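You operate a simulated robot arm through the tools that you are given. There is no shell and no other tool.

You are at the controls of a simulated robot arm. One attempt, no reset.

## Task
Shut and lock the black crank's window, and open the brass one about a third instead.
Fine: unlock it by the brass lock.

The check looks at the end state, three seconds after you hand in, the way a careful person would. Anything else that was tipped, shoved, dropped, spilled or broken makes it a failure.

## Robot
A 7-joint arm with a two-finger parallel gripper, fixed in place. Base frame: the origin is on the floor under the middle of its stand, x ahead of it, y to its left, z up; the work surface is at about z = 860. Readings come in mm, rad, newtons and seconds.
It reaches about 964 mm from its shoulder. Its first joint turns from -2.897 to 2.897 rad. Payload 1.57 kg.
The tool frame sits at the grasp point between the pads (the TCP): z along the fingers, y along the line on which they close. The tips reach 30 mm beyond it. The gripper opens to 110 mm. The fingers are 24 mm wide and 12 mm thick; the gripper's body (48 by 112 mm) begins 78 mm behind the TCP.
Orientation is that of the tool frame in the base frame, as a unit quaternion [w, x, y, z]. With the fingers straight down and closing along the base's y, the tool's x points along the base's -x, its y along +y and its z along -z.

## Interface
- The arm moves only by the tool play_rows. Its argument "deltas" is a list that holds one entry, the list of rows, each a list of 6 numbers: the shift along the base's x, y, z in mm, then the turn, a rotation vector about the base's x, y, z in rad. In form: [[[tx, ty, tz, wx, wy, wz], ...]]. A call has 1 to 20 rows; each row shifts and turns the commanded pose from where the row before left it. "hand" is the opening, from 0 (shut) to 1 (fully open), set as the call begins (left out, the last holds). Rows are played at 5 a second. More than 50 mm and 0.15 rad between two rows, or a gripper value outside its range, and nothing of the call is played. A pose out of reach is approached as far as the arm can. The call stops where the force on the tool passes 40 N (or 10 N more than at its start, if that is more) or the arm is blocked; 0.2 s more then pass. The fingers move at their own pace (about 108 mm/s each) and stop on an object; they squeeze with about 32 N. The grip force told is the motor's: it shows also when the fingers shut on nothing. Time passes only in rows, and 0.2 s behind the last, so rows that do not move let the fingers close. The reply holds the time, the measured pose of the TCP, the force on the tool along the base axes, the opening and the grip force, in the units named above and with some noise, with the torque about the TCP (base axes, N m) and any sound that the robot's microphone picked up.
- Cameras (640 x 400 px; columns grow to the right, rows downward): "scene" is fixed at [52.7, -649.9, 1563.5]; the picture's right is [-0.81, -0.58, 0.00], its down [-0.58, 0.81, -0.14] and it looks along [0.08, -0.11, -0.99] (base axes); focal length 214 px, centre (320, 200). "wrist" rides on the gripper at [70, 16, -141] in the tool frame; the picture's right is [-0.23, 0.97, 0.00], its down [-0.86, -0.20, -0.48] and it looks along [-0.47, -0.11, 0.88] (tool axes); focal length 222 px, centre (320, 200). There is no depth. A picture from a camera that has moved, and an enlarged one, comes with that camera's place and axes in the base frame and with its lens.
- get_image(camera): a new picture of that camera. The clock stands still meanwhile.
- lift_body(by): slides the trunk up (or, below 0, down) by that many mm; the arm rides with it, the base frame stays. It gives what a move gives, with no picture.
- close_up(camera, box): a new picture of the part [left, top, right, bottom] of that camera's present view, enlarged. The clock stands still meanwhile.
- job_done(): hands the job in; it is judged then, once.

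Nothing tells you positions but the pictures and the camera data. Unless the task says otherwise, let go and move clear before handing in.

The tools are called after ">>>" as name(argument=value, ...) on one line, values as JSON. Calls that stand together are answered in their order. play_rows: Moves the arm, as the interface text tells. Its arguments: {"type":"object","properties":{"deltas":{"type":"array"},"hand":{"type":"number"}},"required":["deltas"]} The other tools are called the same way: lift_body (by) moves the trunk up or down; get_image (camera) takes a picture; close_up (camera, box) takes an enlarged picture of a part of a camera's view; job_done () hands the job in.

At the start:

```text
time_s: 0.0
tool_pos: [340.1, -454.9, 1442.6]
tool_rot: [0.001, 0.0, 1.0, 0.001]
wrist_force: [1.0, -0.3, 0.8]
ft_torque: [0.01, -0.01, 0.0]
finger_gap: 109.8
finger_force: 0.1
trunk travel left (down, up): [-575.0, 35.0]
```

scene: 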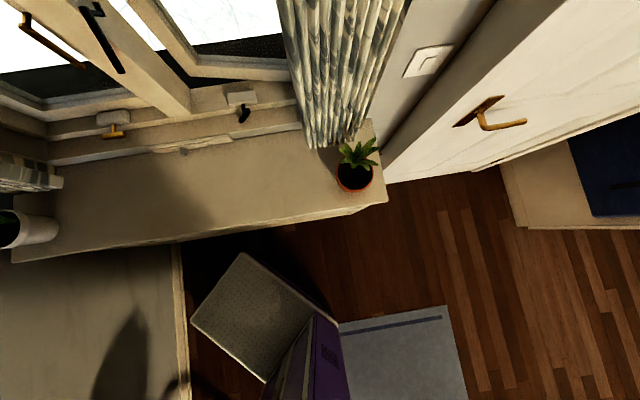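
wrist: 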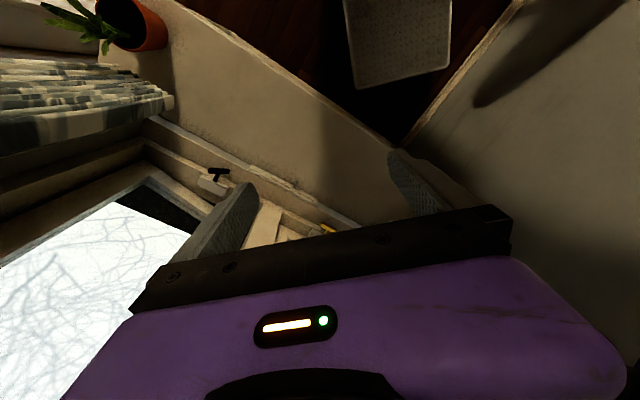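

I see a window sill with two windows, each with a crank (one brass, one black) at the bottom frame, and two handles on the sashes. I'll look closer before moving.

>>> close_up(camera="scene", box=[0, 0, 320, 200])

>>> close_up(camera="scene", box=[60, 70, 300, 220])

>>> close_up(camera="wrist", box=[120, 100, 440, 300])

```text
2.00 times, centred on (160, 100) of scene
camera zoom: at [52.7, -649.9, 1563.5], right [-0.81, -0.58, 0.0], down [-0.58, 0.81, -0.14], along [0.08, -0.11, -0.99], focal length 429 px, centre (640, 400)
```

zoom: 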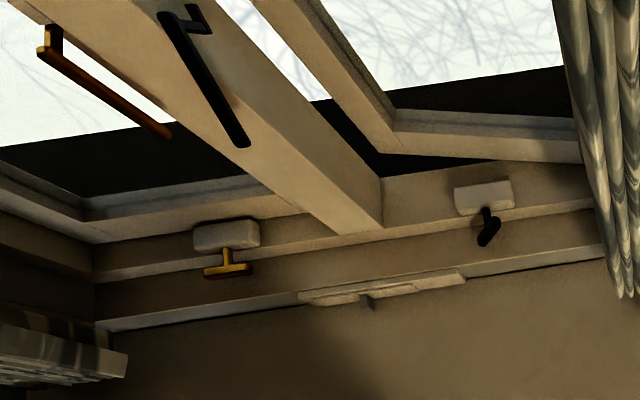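

```text
2.67 times, centred on (180, 145) of scene
camera zoom: at [52.7, -649.9, 1563.5], right [-0.81, -0.58, 0.0], down [-0.58, 0.81, -0.14], along [0.08, -0.11, -0.99], focal length 572 px, centre (693, 347)
```

zoom: 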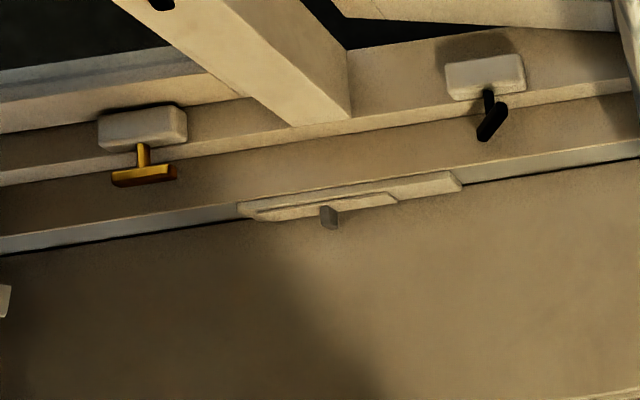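

```text
2.00 times, centred on (280, 200) of wrist
camera zoom: at [271.2, -438.6, 1582.6], right [0.23, 0.97, 0.0], down [0.86, -0.2, 0.48], along [0.47, -0.11, -0.88], focal length 444 px, centre (400, 200)
```

zoom: 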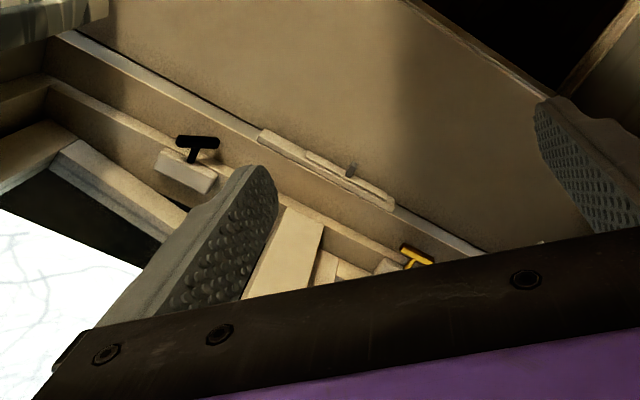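

The black crank's sash (right side of the scene view) stands open, while the brass one looks shut. The long levers higher up look like the locks. I'm turning the hand to face the window, roughly along (0.707, -0.707, 0), to see them properly.

>>> play_rows(deltas=[[[0, 0, 0, 0, 0, -0.131], [0, 0, 0, 0, 0, -0.131], [0, 0, 0, 0, 0, -0.131], [0, 0, 0, 0, 0, -0.131], [0, 0, 0, 0, 0, -0.131], [0, 0, 0, 0, 0, -0.13]]])

```text
time_s: 1.4
tool_pos: [341.6, -455.4, 1440.9]
tool_rot: [0.0, 0.384, 0.923, 0.0]
wrist_force: [0.0, 1.4, 0.4]
ft_torque: [-0.01, 0.01, -0.01]
finger_gap: 109.8
finger_force: 0.0
trunk travel left (down, up): [-575.0, 35.0]
```

The hand is turned to the window's heading. Next I'll tilt it up toward the window while backing off a little.

>>> play_rows(deltas=[[[-7, 7, 0, -0.0926, -0.0926, 0], [-7, 7, 0, -0.0926, -0.0926, 0], [-7, 7, 0, -0.0926, -0.0926, 0], [-7, 7, 0, -0.0926, -0.0926, 0], [-7, 7, 0, -0.0926, -0.0926, 0], [-7, 7, 0, -0.0926, -0.0926, 0]]])

>>> get_image(camera="wrist")

>>> get_image(camera="scene")

```text
time_s: 2.8
tool_pos: [307.5, -418.3, 1435.0]
tool_rot: [0.344, 0.342, 0.864, -0.137]
wrist_force: [-0.1, 0.2, -0.1]
ft_torque: [-0.04, 0.0, 0.05]
finger_gap: 110.1
finger_force: 0.0
trunk travel left (down, up): [-575.0, 35.0]
```

```text
taken
camera wrist: at [209.8, -304.8, 1490.3], right [0.79, 0.6, 0.15], down [0.08, -0.34, 0.94], along [0.61, -0.72, -0.32], focal length 222 px, centre (320, 200)
```

wrist: 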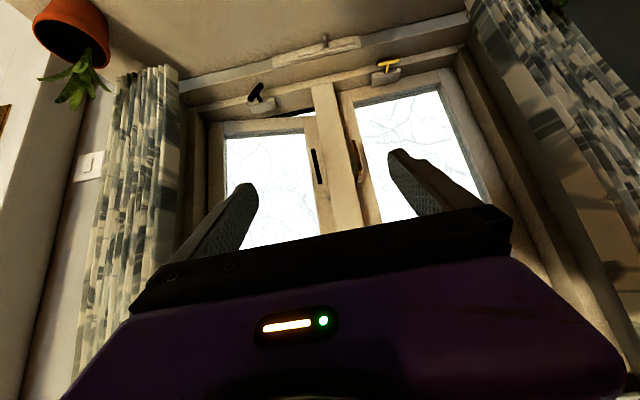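

```text
taken
```

scene: 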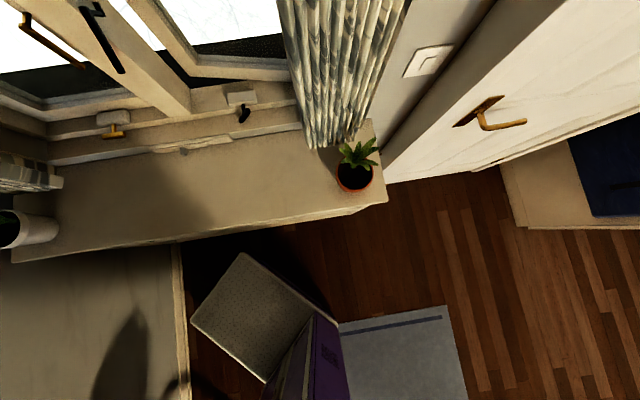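

>>> close_up(camera="wrist", box=[180, 40, 480, 228])

>>> close_up(camera="wrist", box=[280, 100, 400, 220])

>>> close_up(camera="wrist", box=[230, 50, 420, 130])

```text
2.13 times, centred on (330, 134) of wrist
camera zoom: at [209.8, -304.8, 1490.3], right [0.79, 0.6, 0.15], down [0.08, -0.34, 0.94], along [0.61, -0.72, -0.32], focal length 473 px, centre (299, 340)
```

zoom: 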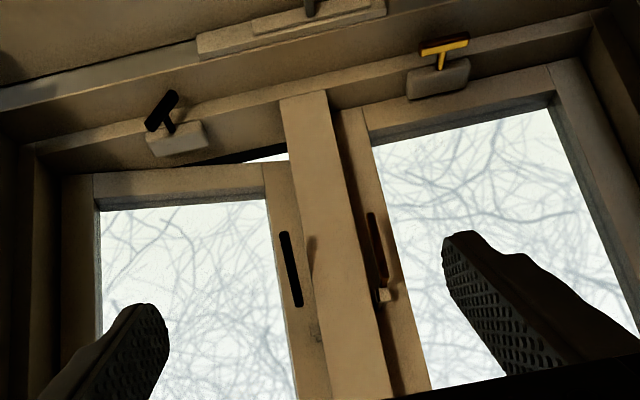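

```text
3.33 times, centred on (340, 160) of wrist
camera zoom: at [209.8, -304.8, 1490.3], right [0.79, 0.6, 0.15], down [0.08, -0.34, 0.94], along [0.61, -0.72, -0.32], focal length 740 px, centre (253, 333)
```

zoom: 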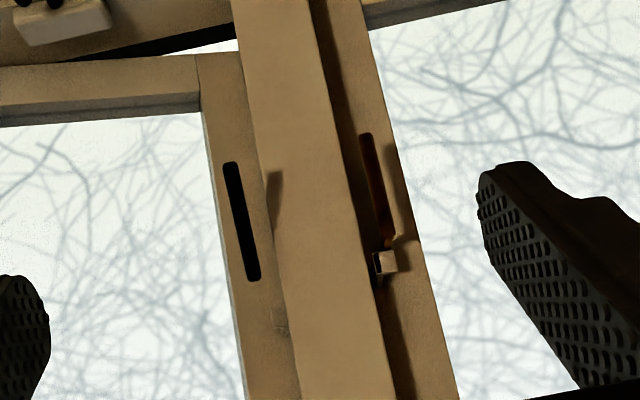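

```text
3.37 times, centred on (325, 90) of wrist
camera zoom: at [209.8, -304.8, 1490.3], right [0.79, 0.6, 0.15], down [0.08, -0.34, 0.94], along [0.61, -0.72, -0.32], focal length 748 px, centre (303, 570)
```

zoom: 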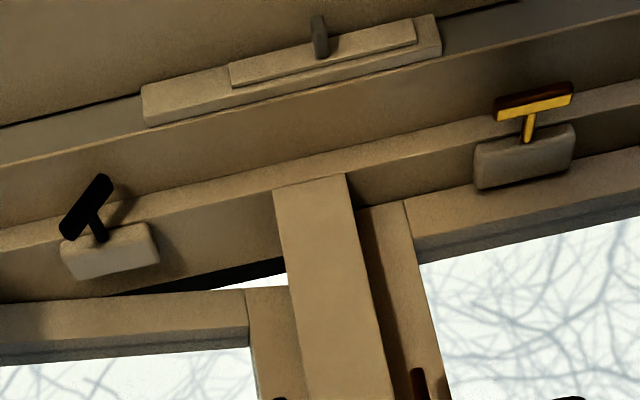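

Both locks look like small levers beside the mullion that swing out toward the room: brass hangs straight down (locked), black is swung out (unlocked). I'll lower the trunk to see the locks and cranks from nearer.

>>> lift_body(by=-250)

>>> get_image(camera="wrist")

>>> close_up(camera="wrist", box=[260, 120, 420, 220])

>>> get_image(camera="scene")

```text
time_s: 5.4
tool_pos: [302.6, -417.2, 1184.9]
tool_rot: [0.344, 0.349, 0.86, -0.139]
wrist_force: [-1.0, 0.0, 0.2]
ft_torque: [-0.01, -0.02, 0.04]
finger_gap: 110.2
finger_force: 0.0
trunk travel left (down, up): [-325.0, 285.0]
```

```text
taken
camera wrist: at [207.3, -302.7, 1238.8], right [0.79, 0.59, 0.16], down [0.07, -0.35, 0.94], along [0.6, -0.73, -0.31], focal length 222 px, centre (320, 200)
```

wrist: 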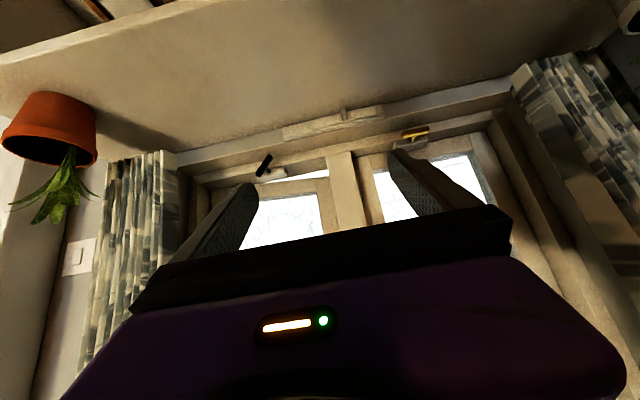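

```text
4.00 times, centred on (340, 170) of wrist
camera zoom: at [207.3, -302.7, 1238.8], right [0.79, 0.59, 0.16], down [0.07, -0.35, 0.94], along [0.6, -0.73, -0.31], focal length 888 px, centre (240, 320)
```

zoom: 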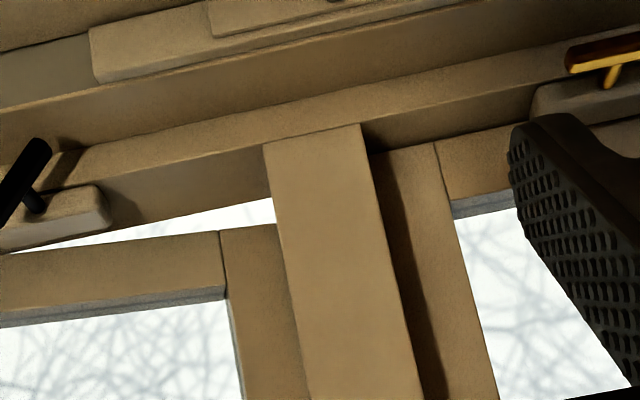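

```text
taken
```

scene: 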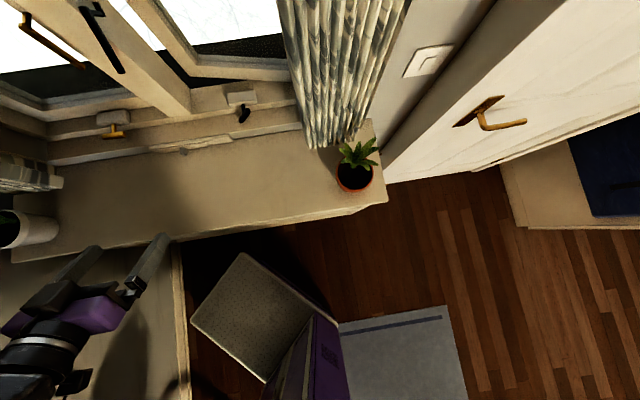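

I'm still in free air in front of the sill. I'll test how far the wrist can roll about its pointing direction, since turning the cranks depends on it, and it may give a more upright camera view.

>>> play_rows(deltas=[[[0, 0, 0, 0.07, -0.07, -0.099], [0, 0, 0, 0.07, -0.07, -0.099], [0, 0, 0, 0.07, -0.07, -0.099], [0, 0, 0, 0.07, -0.07, -0.099], [0, 0, 0, 0.07, -0.07, -0.099], [0, 0, 0, 0.07, -0.07, -0.099], [0, 0, 0, 0.07, -0.07, -0.099], [0, 0, 0, 0.07, -0.07, -0.099], [0, 0, 0, 0.07, -0.07, -0.099], [0, 0, 0, 0.07, -0.07, -0.099]]])

>>> get_image(camera="wrist")

```text
time_s: 7.6
tool_pos: [303.9, -417.5, 1184.3]
tool_rot: [0.353, 0.821, 0.433, 0.118]
wrist_force: [0.0, 0.6, 0.7]
ft_torque: [0.02, -0.01, 0.0]
finger_gap: 110.2
finger_force: 0.0
trunk travel left (down, up): [-325.0, 285.0]
```

```text
taken
camera wrist: at [283.9, -300.6, 1290.0], right [0.47, -0.55, 0.69], down [-0.88, -0.38, 0.3], along [0.09, -0.75, -0.66], focal length 222 px, centre (320, 200)
```

wrist: 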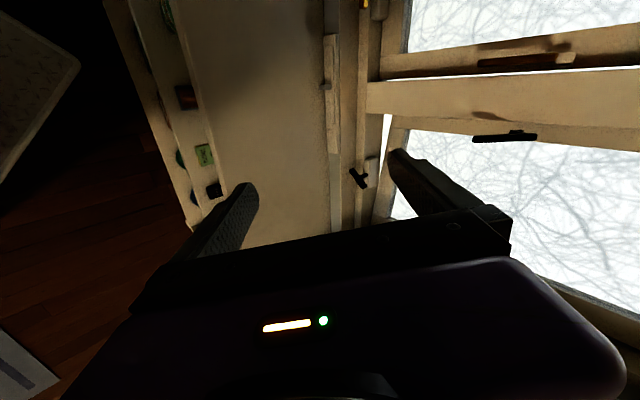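

The wrist rolled freely. I'll continue to see if it reaches the camera-on-top posture.

>>> play_rows(deltas=[[[0, 0, 0, 0.07, -0.07, -0.099], [0, 0, 0, 0.07, -0.07, -0.099], [0, 0, 0, 0.07, -0.07, -0.099], [0, 0, 0, 0.07, -0.07, -0.099], [0, 0, 0, 0.07, -0.07, -0.099], [0, 0, 0, 0.07, -0.07, -0.099], [0, 0, 0, 0.07, -0.07, -0.099], [0, 0, 0, 0.07, -0.07, -0.099], [0, 0, 0, 0.07, -0.07, -0.099], [0, 0, 0, 0.07, -0.07, -0.099], [0, 0, 0, 0.07, -0.07, -0.099]]])

>>> get_image(camera="wrist")

```text
time_s: 10.0
tool_pos: [302.8, -417.7, 1184.3]
tool_rot: [0.17, 0.891, -0.26, 0.331]
wrist_force: [-0.3, 0.4, 0.1]
ft_torque: [-0.01, -0.01, -0.02]
finger_gap: 109.9
finger_force: 0.1
trunk travel left (down, up): [-325.0, 285.0]
```

```text
taken
camera wrist: at [267.6, -387.5, 1336.2], right [-0.71, -0.71, -0.03], down [-0.68, 0.69, -0.26], along [0.2, -0.17, -0.97], focal length 222 px, centre (320, 200)
```

wrist: 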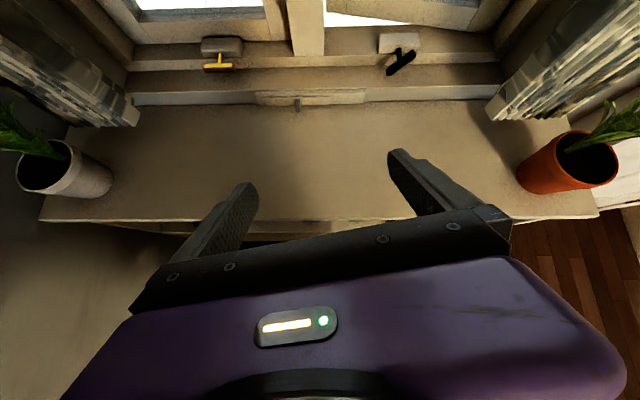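

Now the view is upright: brass crank left, black crank right, plants at both ends of the sill. I'll zoom in on the cranks.

>>> close_up(camera="wrist", box=[340, 10, 470, 100])

>>> close_up(camera="wrist", box=[160, 10, 290, 100])

>>> close_up(camera="wrist", box=[230, 70, 390, 180])

```text
4.44 times, centred on (405, 55) of wrist
camera zoom: at [267.6, -387.5, 1336.2], right [-0.71, -0.71, -0.03], down [-0.68, 0.69, -0.26], along [0.2, -0.17, -0.97], focal length 987 px, centre (-58, 844)
```

zoom: 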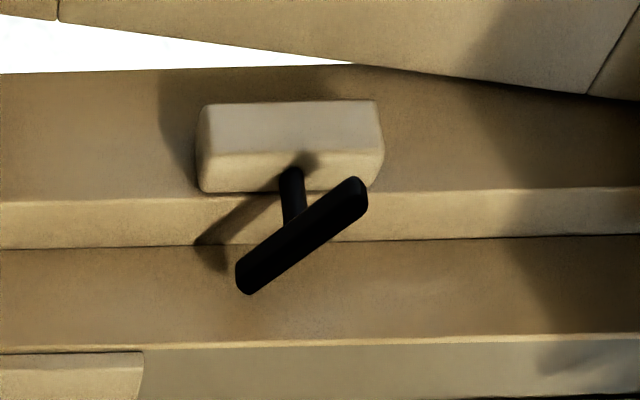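

```text
4.44 times, centred on (225, 55) of wrist
camera zoom: at [267.6, -387.5, 1336.2], right [-0.71, -0.71, -0.03], down [-0.68, 0.69, -0.26], along [0.2, -0.17, -0.97], focal length 987 px, centre (742, 844)
```

zoom: 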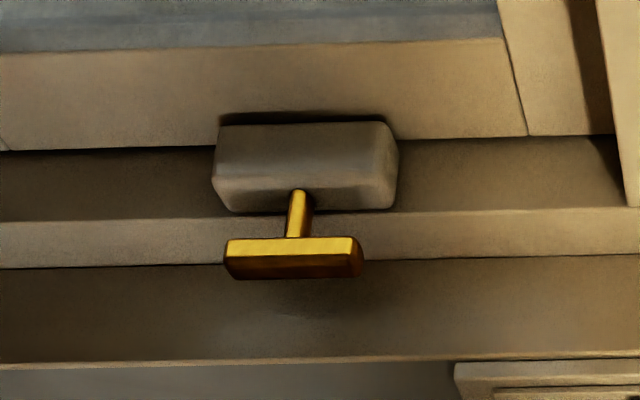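

```text
3.64 times, centred on (310, 125) of wrist
camera zoom: at [267.6, -387.5, 1336.2], right [-0.71, -0.71, -0.03], down [-0.68, 0.69, -0.26], along [0.2, -0.17, -0.97], focal length 808 px, centre (356, 473)
```

zoom: 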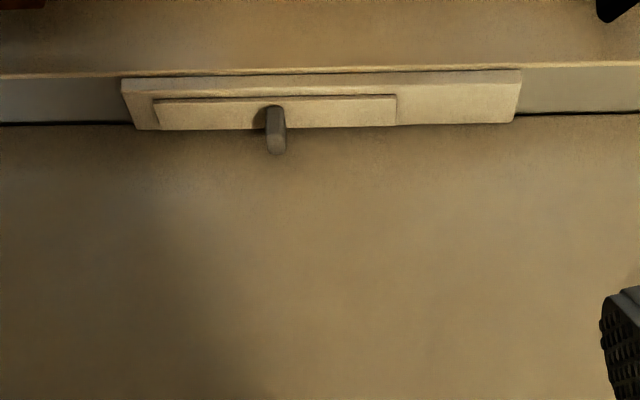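

The cranks are T-bars on short stems that point horizontally into the room: the brass bar is level and the black one is tilted about 55°. Next I'll level the hand to face the window, lift it a bit, and study the locks.

>>> play_rows(deltas=[[[0, 0, 8, -0.0926, -0.0926, 0], [0, 0, 8, -0.0926, -0.0926, 0], [0, 0, 8, -0.0926, -0.0926, 0], [0, 0, 8, -0.0926, -0.0926, 0], [0, 0, 8, -0.0926, -0.0926, 0], [0, 0, 8, -0.0926, -0.0926, 0]]])

>>> get_image(camera="wrist")

>>> close_up(camera="wrist", box=[260, 60, 420, 160])

>>> get_image(camera="scene")

```text
time_s: 11.4
tool_pos: [422.6, -524.2, 1122.6]
tool_rot: [0.331, 0.692, -0.204, 0.608]
wrist_force: [-0.2, 0.0, -0.4]
ft_torque: [0.02, 0.0, 0.01]
finger_gap: 110.1
finger_force: 0.0
out of reach, approached as far as the arm can: row 1, 2, 3, 4, 5, 6
trunk travel left (down, up): [-325.0, 285.0]
```

```text
taken
camera wrist: at [324.0, -426.3, 1199.9], right [-0.71, -0.71, -0.02], down [-0.35, 0.37, -0.86], along [0.61, -0.6, -0.51], focal length 222 px, centre (320, 200)
```

wrist: 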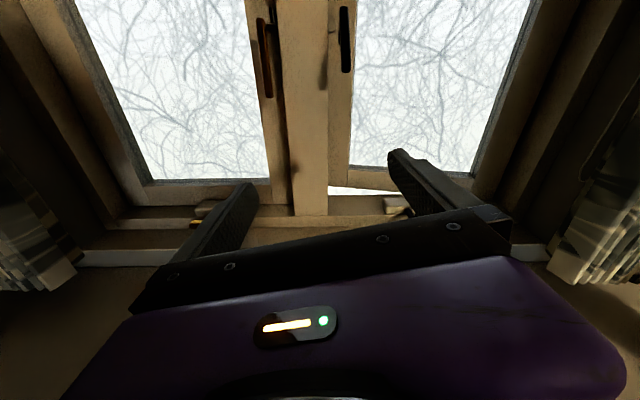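

```text
4.00 times, centred on (340, 110) of wrist
camera zoom: at [324.0, -426.3, 1199.9], right [-0.71, -0.71, -0.02], down [-0.35, 0.37, -0.86], along [0.61, -0.6, -0.51], focal length 888 px, centre (240, 560)
```

zoom: 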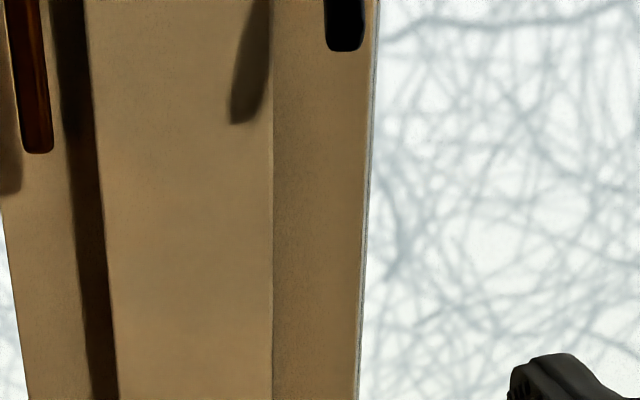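

```text
taken
```

scene: 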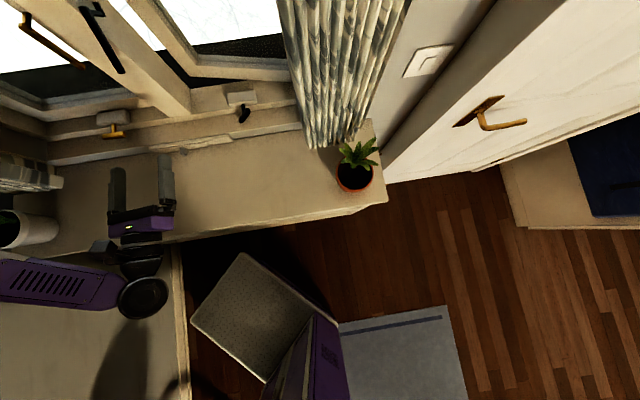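

The hand is now nearly level (it ended closer to the window than commanded, at n≈670). I'll raise the trunk to look at the lock levers.

>>> lift_body(by=130)

>>> get_image(camera="wrist")

>>> close_up(camera="wrist", box=[230, 60, 390, 160])

```text
time_s: 13.0
tool_pos: [419.5, -523.1, 1250.2]
tool_rot: [0.328, 0.69, -0.211, 0.609]
wrist_force: [-0.1, 0.3, 0.2]
ft_torque: [0.0, 0.01, 0.0]
finger_gap: 109.8
finger_force: 0.1
trunk travel left (down, up): [-455.0, 155.0]
```

```text
taken
camera wrist: at [321.4, -427.1, 1326.7], right [-0.71, -0.7, -0.03], down [-0.34, 0.38, -0.86], along [0.61, -0.6, -0.51], focal length 222 px, centre (320, 200)
```

wrist: 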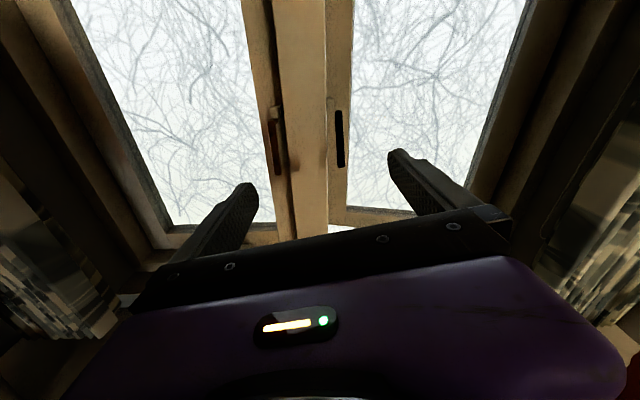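

```text
4.00 times, centred on (310, 110) of wrist
camera zoom: at [321.4, -427.1, 1326.7], right [-0.71, -0.7, -0.03], down [-0.34, 0.38, -0.86], along [0.61, -0.6, -0.51], focal length 888 px, centre (360, 560)
```

zoom: 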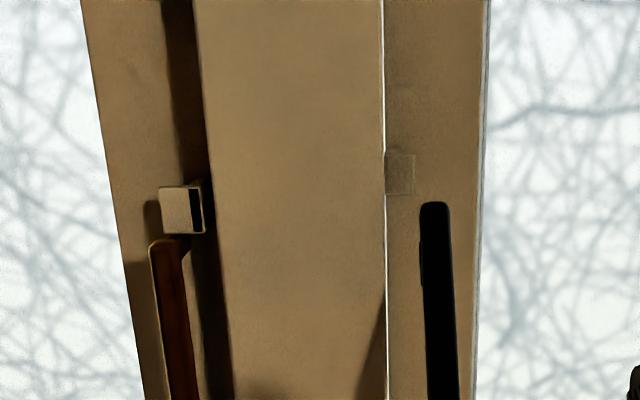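

The brass lever sits just below a small block, and a similar block is fixed to the black sash. I'll move in a little for a sharper look at both mechanisms.

>>> play_rows(deltas=[[[10, -10, 8, 0, 0, 0], [10, -10, 8, 0, 0, 0], [10, -10, 8, 0, 0, 0], [10, -10, 8, 0, 0, 0]]])

>>> get_image(camera="wrist")

>>> close_up(camera="wrist", box=[230, 60, 390, 180])

```text
time_s: 14.0
tool_pos: [462.1, -565.4, 1301.6]
tool_rot: [0.335, 0.678, -0.205, 0.622]
wrist_force: [-0.2, 0.0, 0.0]
ft_torque: [0.0, -0.04, -0.01]
finger_gap: 109.9
finger_force: 0.1
trunk travel left (down, up): [-455.0, 155.0]
```

```text
taken
camera wrist: at [361.1, -465.1, 1373.1], right [-0.71, -0.7, -0.03], down [-0.32, 0.36, -0.88], along [0.63, -0.61, -0.48], focal length 222 px, centre (320, 200)
```

wrist: 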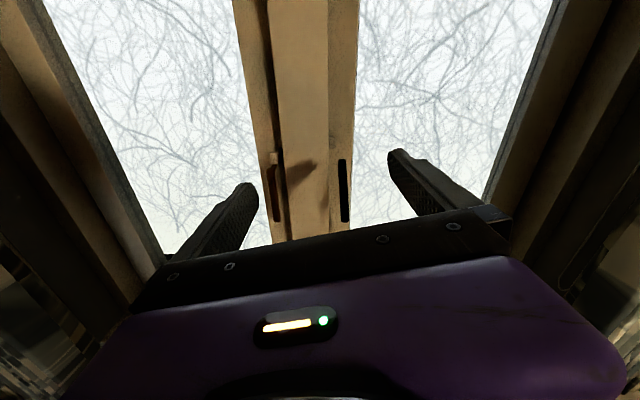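

```text
3.33 times, centred on (310, 120) of wrist
camera zoom: at [361.1, -465.1, 1373.1], right [-0.71, -0.7, -0.03], down [-0.32, 0.36, -0.88], along [0.63, -0.61, -0.48], focal length 740 px, centre (353, 467)
```

zoom: 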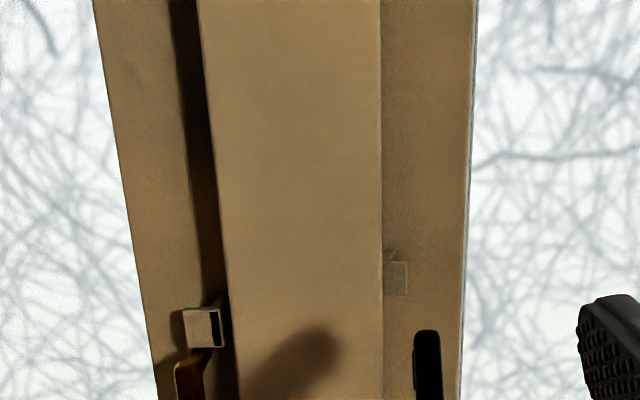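

>>> close_up(camera="wrist", box=[255, 140, 365, 230])

>>> close_up(camera="scene", box=[0, 0, 150, 94])

>>> get_image(camera="scene")

```text
4.44 times, centred on (310, 185) of wrist
camera zoom: at [361.1, -465.1, 1373.1], right [-0.71, -0.7, -0.03], down [-0.32, 0.36, -0.88], along [0.63, -0.61, -0.48], focal length 987 px, centre (364, 267)
```

zoom: 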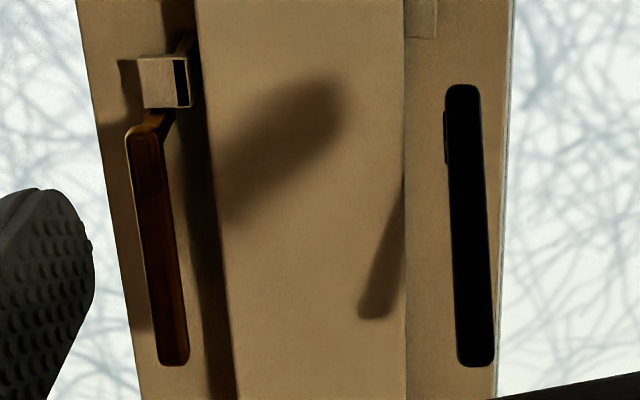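

```text
4.26 times, centred on (75, 47) of scene
camera zoom: at [52.7, -649.9, 1563.5], right [-0.81, -0.58, 0.0], down [-0.58, 0.81, -0.14], along [0.08, -0.11, -0.99], focal length 913 px, centre (1363, 851)
```

zoom: 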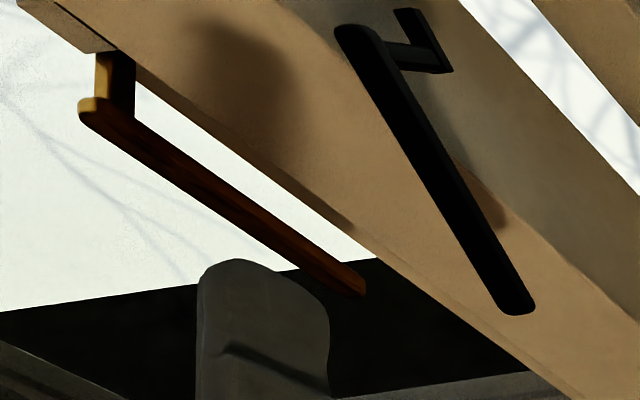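

```text
taken
```

scene: 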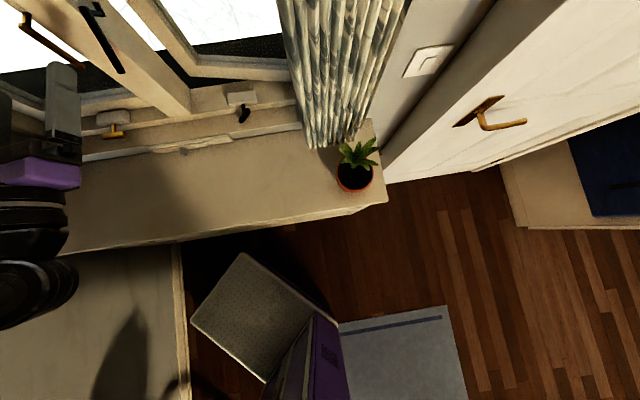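

From combining views: both levers pivot at z≈1253, and their bars stand just proud of the mullion face. Brass hangs vertical (locked) and black is swung out 45° (unlocked). I'll start with the black crank, so I'm shifting sideways in front of it and then lowering the trunk in steps.

>>> play_rows(deltas=[[[-25, -25, 0, 0, 0, 0], [-25, -25, 0, 0, 0, 0], [-25, -25, 0, 0, 0, 0], [-25, -25, 0, 0, 0, 0], [-25, -25, 0, 0, 0, 0]]])

>>> lift_body(by=-120)

>>> get_image(camera="scene")

>>> get_image(camera="wrist")

```text
time_s: 15.2
tool_pos: [338.1, -687.6, 1301.3]
tool_rot: [0.335, 0.678, -0.205, 0.621]
wrist_force: [0.7, -0.5, 0.7]
ft_torque: [0.01, -0.03, -0.02]
finger_gap: 110.2
finger_force: 0.0
trunk travel left (down, up): [-455.0, 155.0]
```

```text
time_s: 16.7
tool_pos: [337.4, -688.2, 1181.1]
tool_rot: [0.335, 0.678, -0.204, 0.621]
wrist_force: [1.0, 0.3, -0.7]
ft_torque: [0.0, -0.01, 0.04]
finger_gap: 110.1
finger_force: 0.0
trunk travel left (down, up): [-335.0, 275.0]
```

```text
taken
```

scene: 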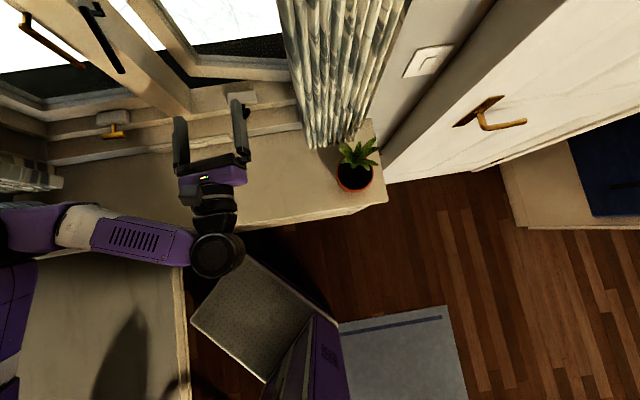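

```text
taken
camera wrist: at [236.4, -589.3, 1252.1], right [-0.71, -0.7, -0.03], down [-0.32, 0.36, -0.88], along [0.63, -0.61, -0.48], focal length 222 px, centre (320, 200)
```

wrist: 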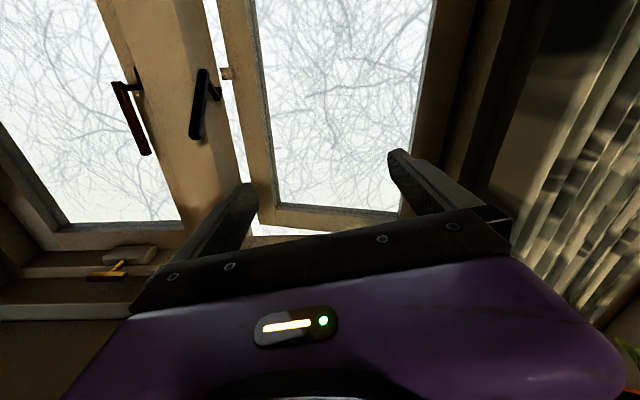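

I now see the lock structure well: each lever's hook sits on the mullion and catches a keeper block on its sash. The forearm is folded out sideways and would get close to the sill if I went lower, so I'll tilt the hand back down and check the arm's posture before going on.

>>> play_rows(deltas=[[[0, 0, 8, 0.0926, 0.0926, 0], [0, 0, 8, 0.0926, 0.0926, 0], [0, 0, 8, 0.0926, 0.0926, 0], [0, 0, 8, 0.0926, 0.0926, 0], [0, 0, 8, 0.0926, 0.0926, 0], [0, 0, 8, 0.0926, 0.0926, 0]]])

>>> get_image(camera="scene")

>>> get_image(camera="wrist")

```text
time_s: 18.1
tool_pos: [337.8, -688.1, 1227.8]
tool_rot: [0.182, 0.886, -0.267, 0.333]
wrist_force: [-0.8, -0.2, -0.2]
ft_torque: [0.02, 0.02, 0.0]
finger_gap: 110.0
finger_force: 0.0
trunk travel left (down, up): [-335.0, 275.0]
```

```text
taken
```

scene: 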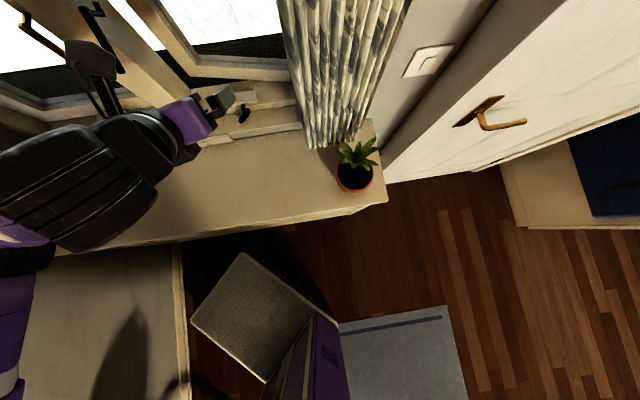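

```text
taken
camera wrist: at [302.6, -654.7, 1378.7], right [-0.72, -0.69, -0.02], down [-0.66, 0.7, -0.28], along [0.2, -0.19, -0.96], focal length 222 px, centre (320, 200)
```

wrist: 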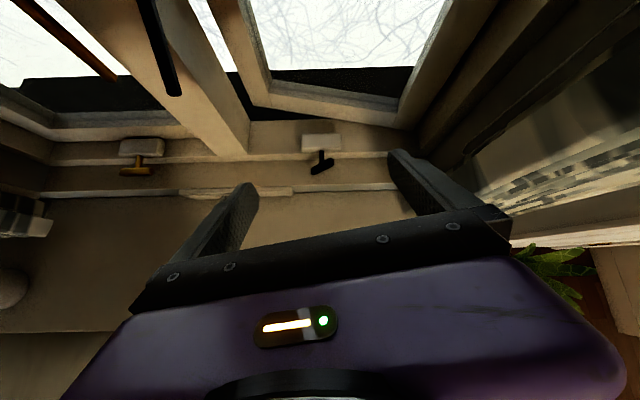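

The arm looks fine in this posture. I'll reach further toward the window with the hand still tilted down, then level it gradually while watching the arm from the scene camera.

>>> play_rows(deltas=[[[13, -13, -20, 0, 0, 0], [13, -13, -20, 0, 0, 0], [13, -13, -20, 0, 0, 0], [13, -13, -20, 0, 0, 0], [0, 0, -5, -0.0926, -0.0926, 0], [0, 0, -5, -0.0926, -0.0926, 0], [0, 0, -5, -0.0926, -0.0926, 0]]])

>>> get_image(camera="scene")

>>> get_image(camera="wrist")

```text
time_s: 19.7
tool_pos: [389.3, -740.7, 1133.4]
tool_rot: [0.264, 0.797, -0.24, 0.487]
wrist_force: [0.0, 0.1, 0.2]
ft_torque: [-0.02, -0.03, -0.03]
finger_gap: 110.3
finger_force: 0.0
trunk travel left (down, up): [-335.0, 275.0]
```

```text
taken
```

scene: 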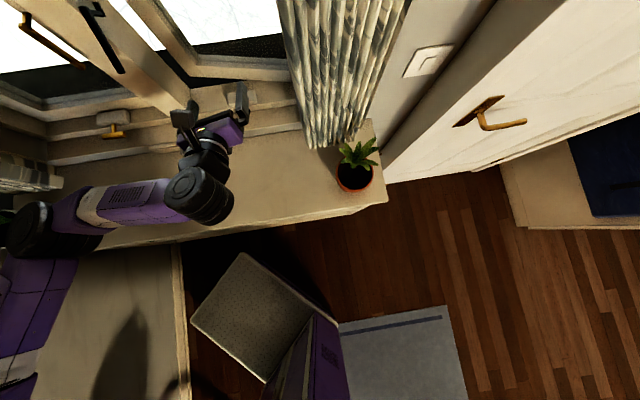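

```text
taken
camera wrist: at [315.5, -668.8, 1253.6], right [-0.72, -0.7, -0.02], down [-0.53, 0.57, -0.63], along [0.45, -0.44, -0.78], focal length 222 px, centre (320, 200)
```

wrist: 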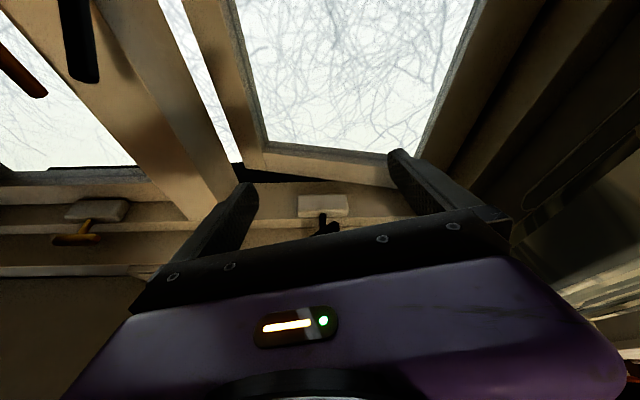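

The elbow sits out to the left, about level with the hand. To keep the forearm clear of the sill and pots, I'd rather have the shoulder high and reach down, so I'll raise the trunk and then lower the hand with the arm.

>>> lift_body(by=120)

>>> play_rows(deltas=[[[0, 0, -30, 0, 0, 0], [0, 0, -30, 0, 0, 0], [0, 0, -30, 0, 0, 0], [0, 0, -30, 0, 0, 0], [0, 0, -30, 0, 0, 0], [0, 0, -30, 0, 0, 0]]])

>>> get_image(camera="scene")

>>> get_image(camera="wrist")

```text
time_s: 21.2
tool_pos: [389.6, -741.7, 1254.0]
tool_rot: [0.264, 0.797, -0.24, 0.487]
wrist_force: [0.5, 0.0, 0.1]
ft_torque: [0.02, 0.0, 0.02]
finger_gap: 110.2
finger_force: 0.2
trunk travel left (down, up): [-455.0, 155.0]
```

```text
time_s: 22.6
tool_pos: [390.4, -742.0, 1071.2]
tool_rot: [0.265, 0.797, -0.241, 0.487]
wrist_force: [1.3, -1.3, 0.4]
ft_torque: [0.0, 0.03, -0.02]
finger_gap: 109.9
finger_force: 0.1
trunk travel left (down, up): [-455.0, 155.0]
```

```text
taken
```

scene: 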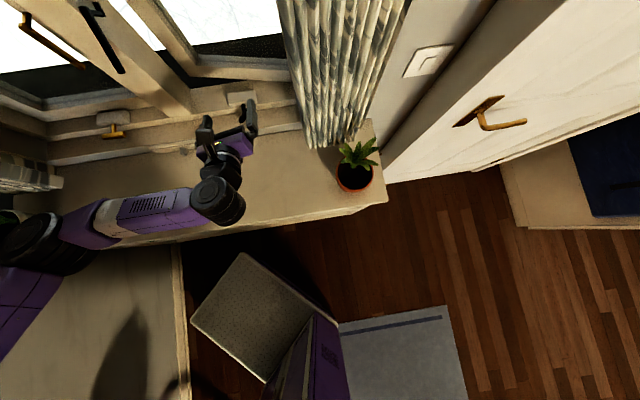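

```text
taken
camera wrist: at [315.5, -669.4, 1191.8], right [-0.72, -0.7, -0.02], down [-0.53, 0.57, -0.62], along [0.45, -0.44, -0.78], focal length 222 px, centre (320, 200)
```

wrist: 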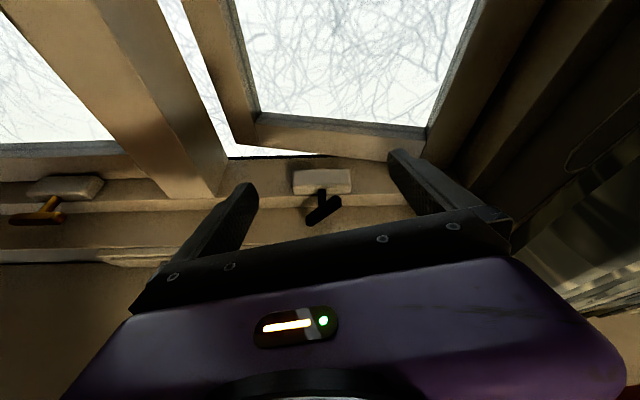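

The black crank is now between the fingers in the wrist view. I'll level the hand while lowering to about crank height, staying short of the bar.

>>> play_rows(deltas=[[[-4, 4, -18, -0.0933, -0.0933, 0], [-4, 4, -18, -0.0933, -0.0933, 0], [-4, 4, -18, -0.0933, -0.0933, 0]]])

>>> get_image(camera="scene")

>>> get_image(camera="wrist")

```text
time_s: 23.4
tool_pos: [377.5, -729.4, 1018.6]
tool_rot: [0.337, 0.676, -0.204, 0.623]
wrist_force: [0.8, -0.1, 0.2]
ft_torque: [0.01, 0.02, 0.0]
finger_gap: 110.3
finger_force: 0.0
trunk travel left (down, up): [-455.0, 155.0]
```

```text
taken
```

scene: 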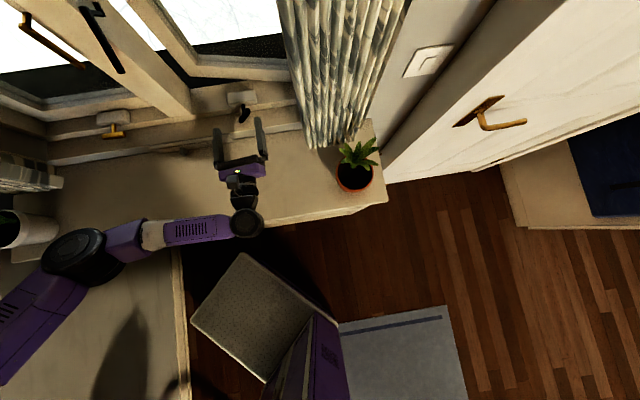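

```text
taken
camera wrist: at [275.8, -629.7, 1089.5], right [-0.71, -0.7, -0.03], down [-0.32, 0.35, -0.88], along [0.63, -0.62, -0.48], focal length 222 px, centre (320, 200)
```

wrist: 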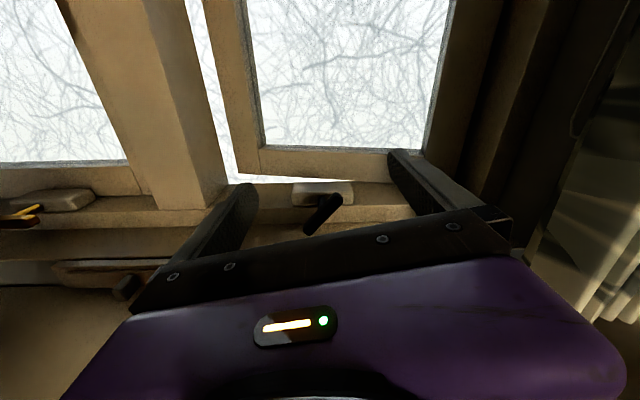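

Arm posture is clear of everything: elbow out to the left above the sill's front edge, with the wrist level. I'll zoom in on the crank from here.

>>> close_up(camera="wrist", box=[250, 150, 410, 250])

>>> close_up(camera="wrist", box=[0, 140, 240, 300])

>>> close_up(camera="scene", box=[180, 60, 340, 160])

```text
4.00 times, centred on (330, 200) of wrist
camera zoom: at [275.8, -629.7, 1089.5], right [-0.71, -0.7, -0.03], down [-0.32, 0.35, -0.88], along [0.63, -0.62, -0.48], focal length 888 px, centre (280, 200)
```

zoom: 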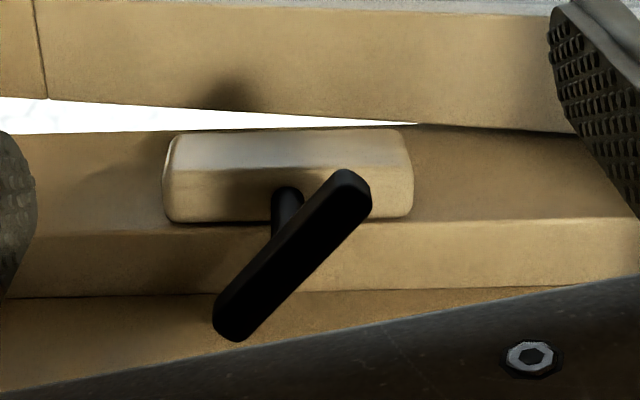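

```text
2.50 times, centred on (120, 220) of wrist
camera zoom: at [275.8, -629.7, 1089.5], right [-0.71, -0.7, -0.03], down [-0.32, 0.35, -0.88], along [0.63, -0.62, -0.48], focal length 555 px, centre (820, 150)
```

zoom: 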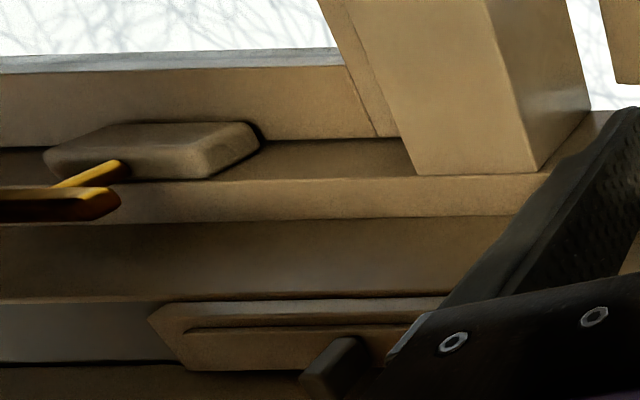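

```text
4.00 times, centred on (260, 110) of scene
camera zoom: at [52.7, -649.9, 1563.5], right [-0.81, -0.58, 0.0], down [-0.58, 0.81, -0.14], along [0.08, -0.11, -0.99], focal length 858 px, centre (560, 560)
```

zoom: 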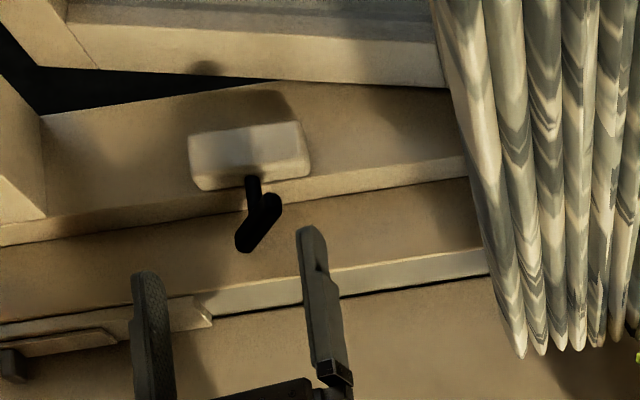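

The black crank bar's centre comes out at about n=875, t=-252, z=946, tilted about 54°, with its stem running horizontally. I'll roll the hand about 0.84 rad so the fingers close across the bar, and narrow the opening.

>>> play_rows(deltas=[[[0, 0, 0, 0.099, -0.099, 0], [0, 0, 0, 0.099, -0.099, 0], [0, 0, 0, 0.099, -0.099, 0], [0, 0, 0, 0.099, -0.099, 0], [0, 0, 0, 0.099, -0.099, 0], [0, 0, 0, 0.099, -0.099, 0]]], hand=0.42)

>>> get_image(camera="wrist")

>>> get_image(camera="scene")

```text
time_s: 24.8
tool_pos: [378.0, -729.4, 1018.9]
tool_rot: [0.052, 0.536, -0.463, 0.704]
wrist_force: [-0.7, -0.4, 0.1]
ft_torque: [0.01, -0.01, -0.01]
finger_gap: 46.3
finger_force: 0.1
trunk travel left (down, up): [-455.0, 155.0]
```

```text
taken
camera wrist: at [238.8, -667.3, 1065.3], right [-0.46, -0.45, -0.76], down [0.14, 0.81, -0.57], along [0.88, -0.36, -0.31], focal length 222 px, centre (320, 200)
```

wrist: 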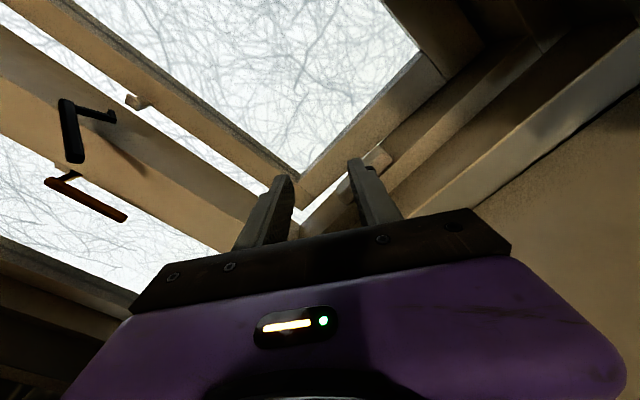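

```text
taken
```

scene: 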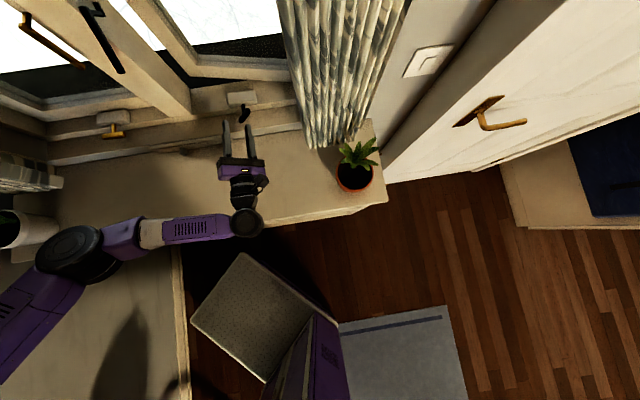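

The roll worked and the fingers are square to the bar. Now I'll lower to crank height, still short of the bar, and check alignment.

>>> play_rows(deltas=[[[3.3, -4.5, -18.2, 0, 0, 0], [3.3, -4.5, -18.2, 0, 0, 0], [3.3, -4.5, -18.2, 0, 0, 0], [3.3, -4.5, -18.2, 0, 0, 0]]])

>>> get_image(camera="wrist")

>>> close_up(camera="scene", box=[160, 60, 320, 160])

>>> get_image(camera="scene")

```text
time_s: 25.8
tool_pos: [391.4, -747.3, 946.6]
tool_rot: [0.053, 0.536, -0.463, 0.704]
wrist_force: [-0.1, 0.1, 0.2]
ft_torque: [0.02, -0.01, -0.01]
finger_gap: 46.2
finger_force: 0.1
trunk travel left (down, up): [-455.0, 155.0]
```

```text
taken
camera wrist: at [251.7, -684.4, 993.3], right [-0.46, -0.46, -0.76], down [0.14, 0.81, -0.57], along [0.88, -0.36, -0.31], focal length 222 px, centre (320, 200)
```

wrist: 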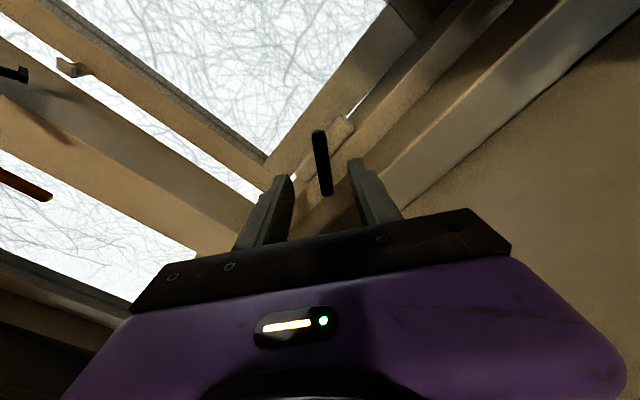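

```text
4.00 times, centred on (240, 110) of scene
camera zoom: at [52.7, -649.9, 1563.5], right [-0.81, -0.58, 0.0], down [-0.58, 0.81, -0.14], along [0.08, -0.11, -0.99], focal length 858 px, centre (640, 560)
```

zoom: 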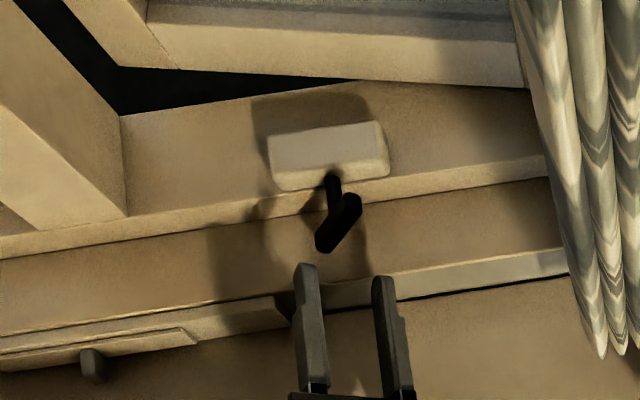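

```text
taken
```

scene: 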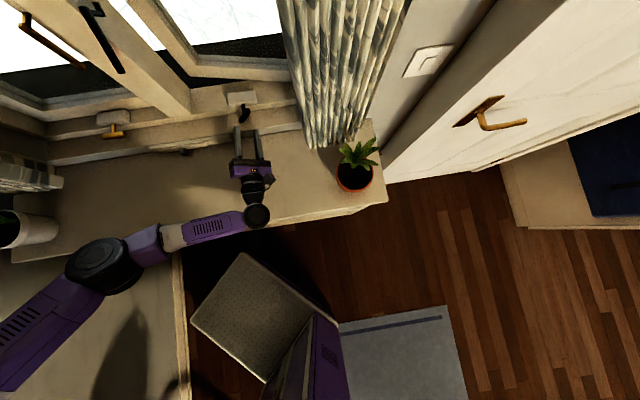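

The bar is centred between the fingers to within a millimetre or two. I'll advance over it and close.

>>> play_rows(deltas=[[[11.1, -11.1, 0, 0, 0, 0], [11.1, -11.1, 0, 0, 0, 0], [11.1, -11.1, 0, 0, 0, 0], [11.1, -11.1, 0, 0, 0, 0]]])

>>> play_rows(deltas=[[[0, 0, 0, 0, 0, 0], [0, 0, 0, 0, 0, 0], [0, 0, 0, 0, 0, 0], [0, 0, 0, 0, 0, 0]]], hand=0)

>>> get_image(camera="wrist")

>>> close_up(camera="scene", box=[160, 30, 320, 130])

```text
time_s: 26.8
tool_pos: [435.6, -791.1, 945.8]
tool_rot: [0.053, 0.536, -0.463, 0.704]
wrist_force: [-1.1, 0.3, -0.4]
ft_torque: [0.0, 0.0, 0.0]
finger_gap: 46.2
finger_force: 0.1
trunk travel left (down, up): [-455.0, 155.0]
```

```text
time_s: 27.8
tool_pos: [434.3, -792.4, 944.6]
tool_rot: [0.053, 0.536, -0.464, 0.704]
wrist_force: [-7.3, -15.3, -9.3]
ft_torque: [-0.2, -0.1, 0.24]
finger_gap: 13.8
finger_force: 30.2
trunk travel left (down, up): [-455.0, 155.0]
```

```text
taken
camera wrist: at [295.4, -729.6, 991.6], right [-0.46, -0.45, -0.76], down [0.14, 0.81, -0.57], along [0.88, -0.37, -0.31], focal length 222 px, centre (320, 200)
```

wrist: 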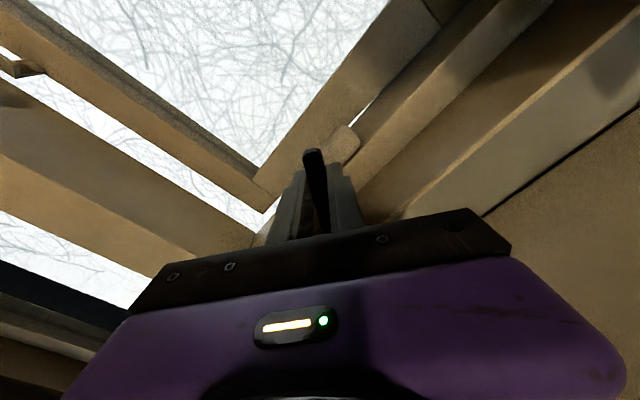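

```text
4.00 times, centred on (240, 80) of scene
camera zoom: at [52.7, -649.9, 1563.5], right [-0.81, -0.58, 0.0], down [-0.58, 0.81, -0.14], along [0.08, -0.11, -0.99], focal length 858 px, centre (640, 680)
```

zoom: 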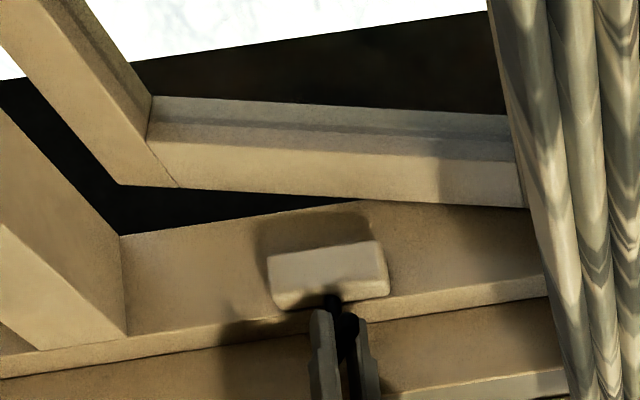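

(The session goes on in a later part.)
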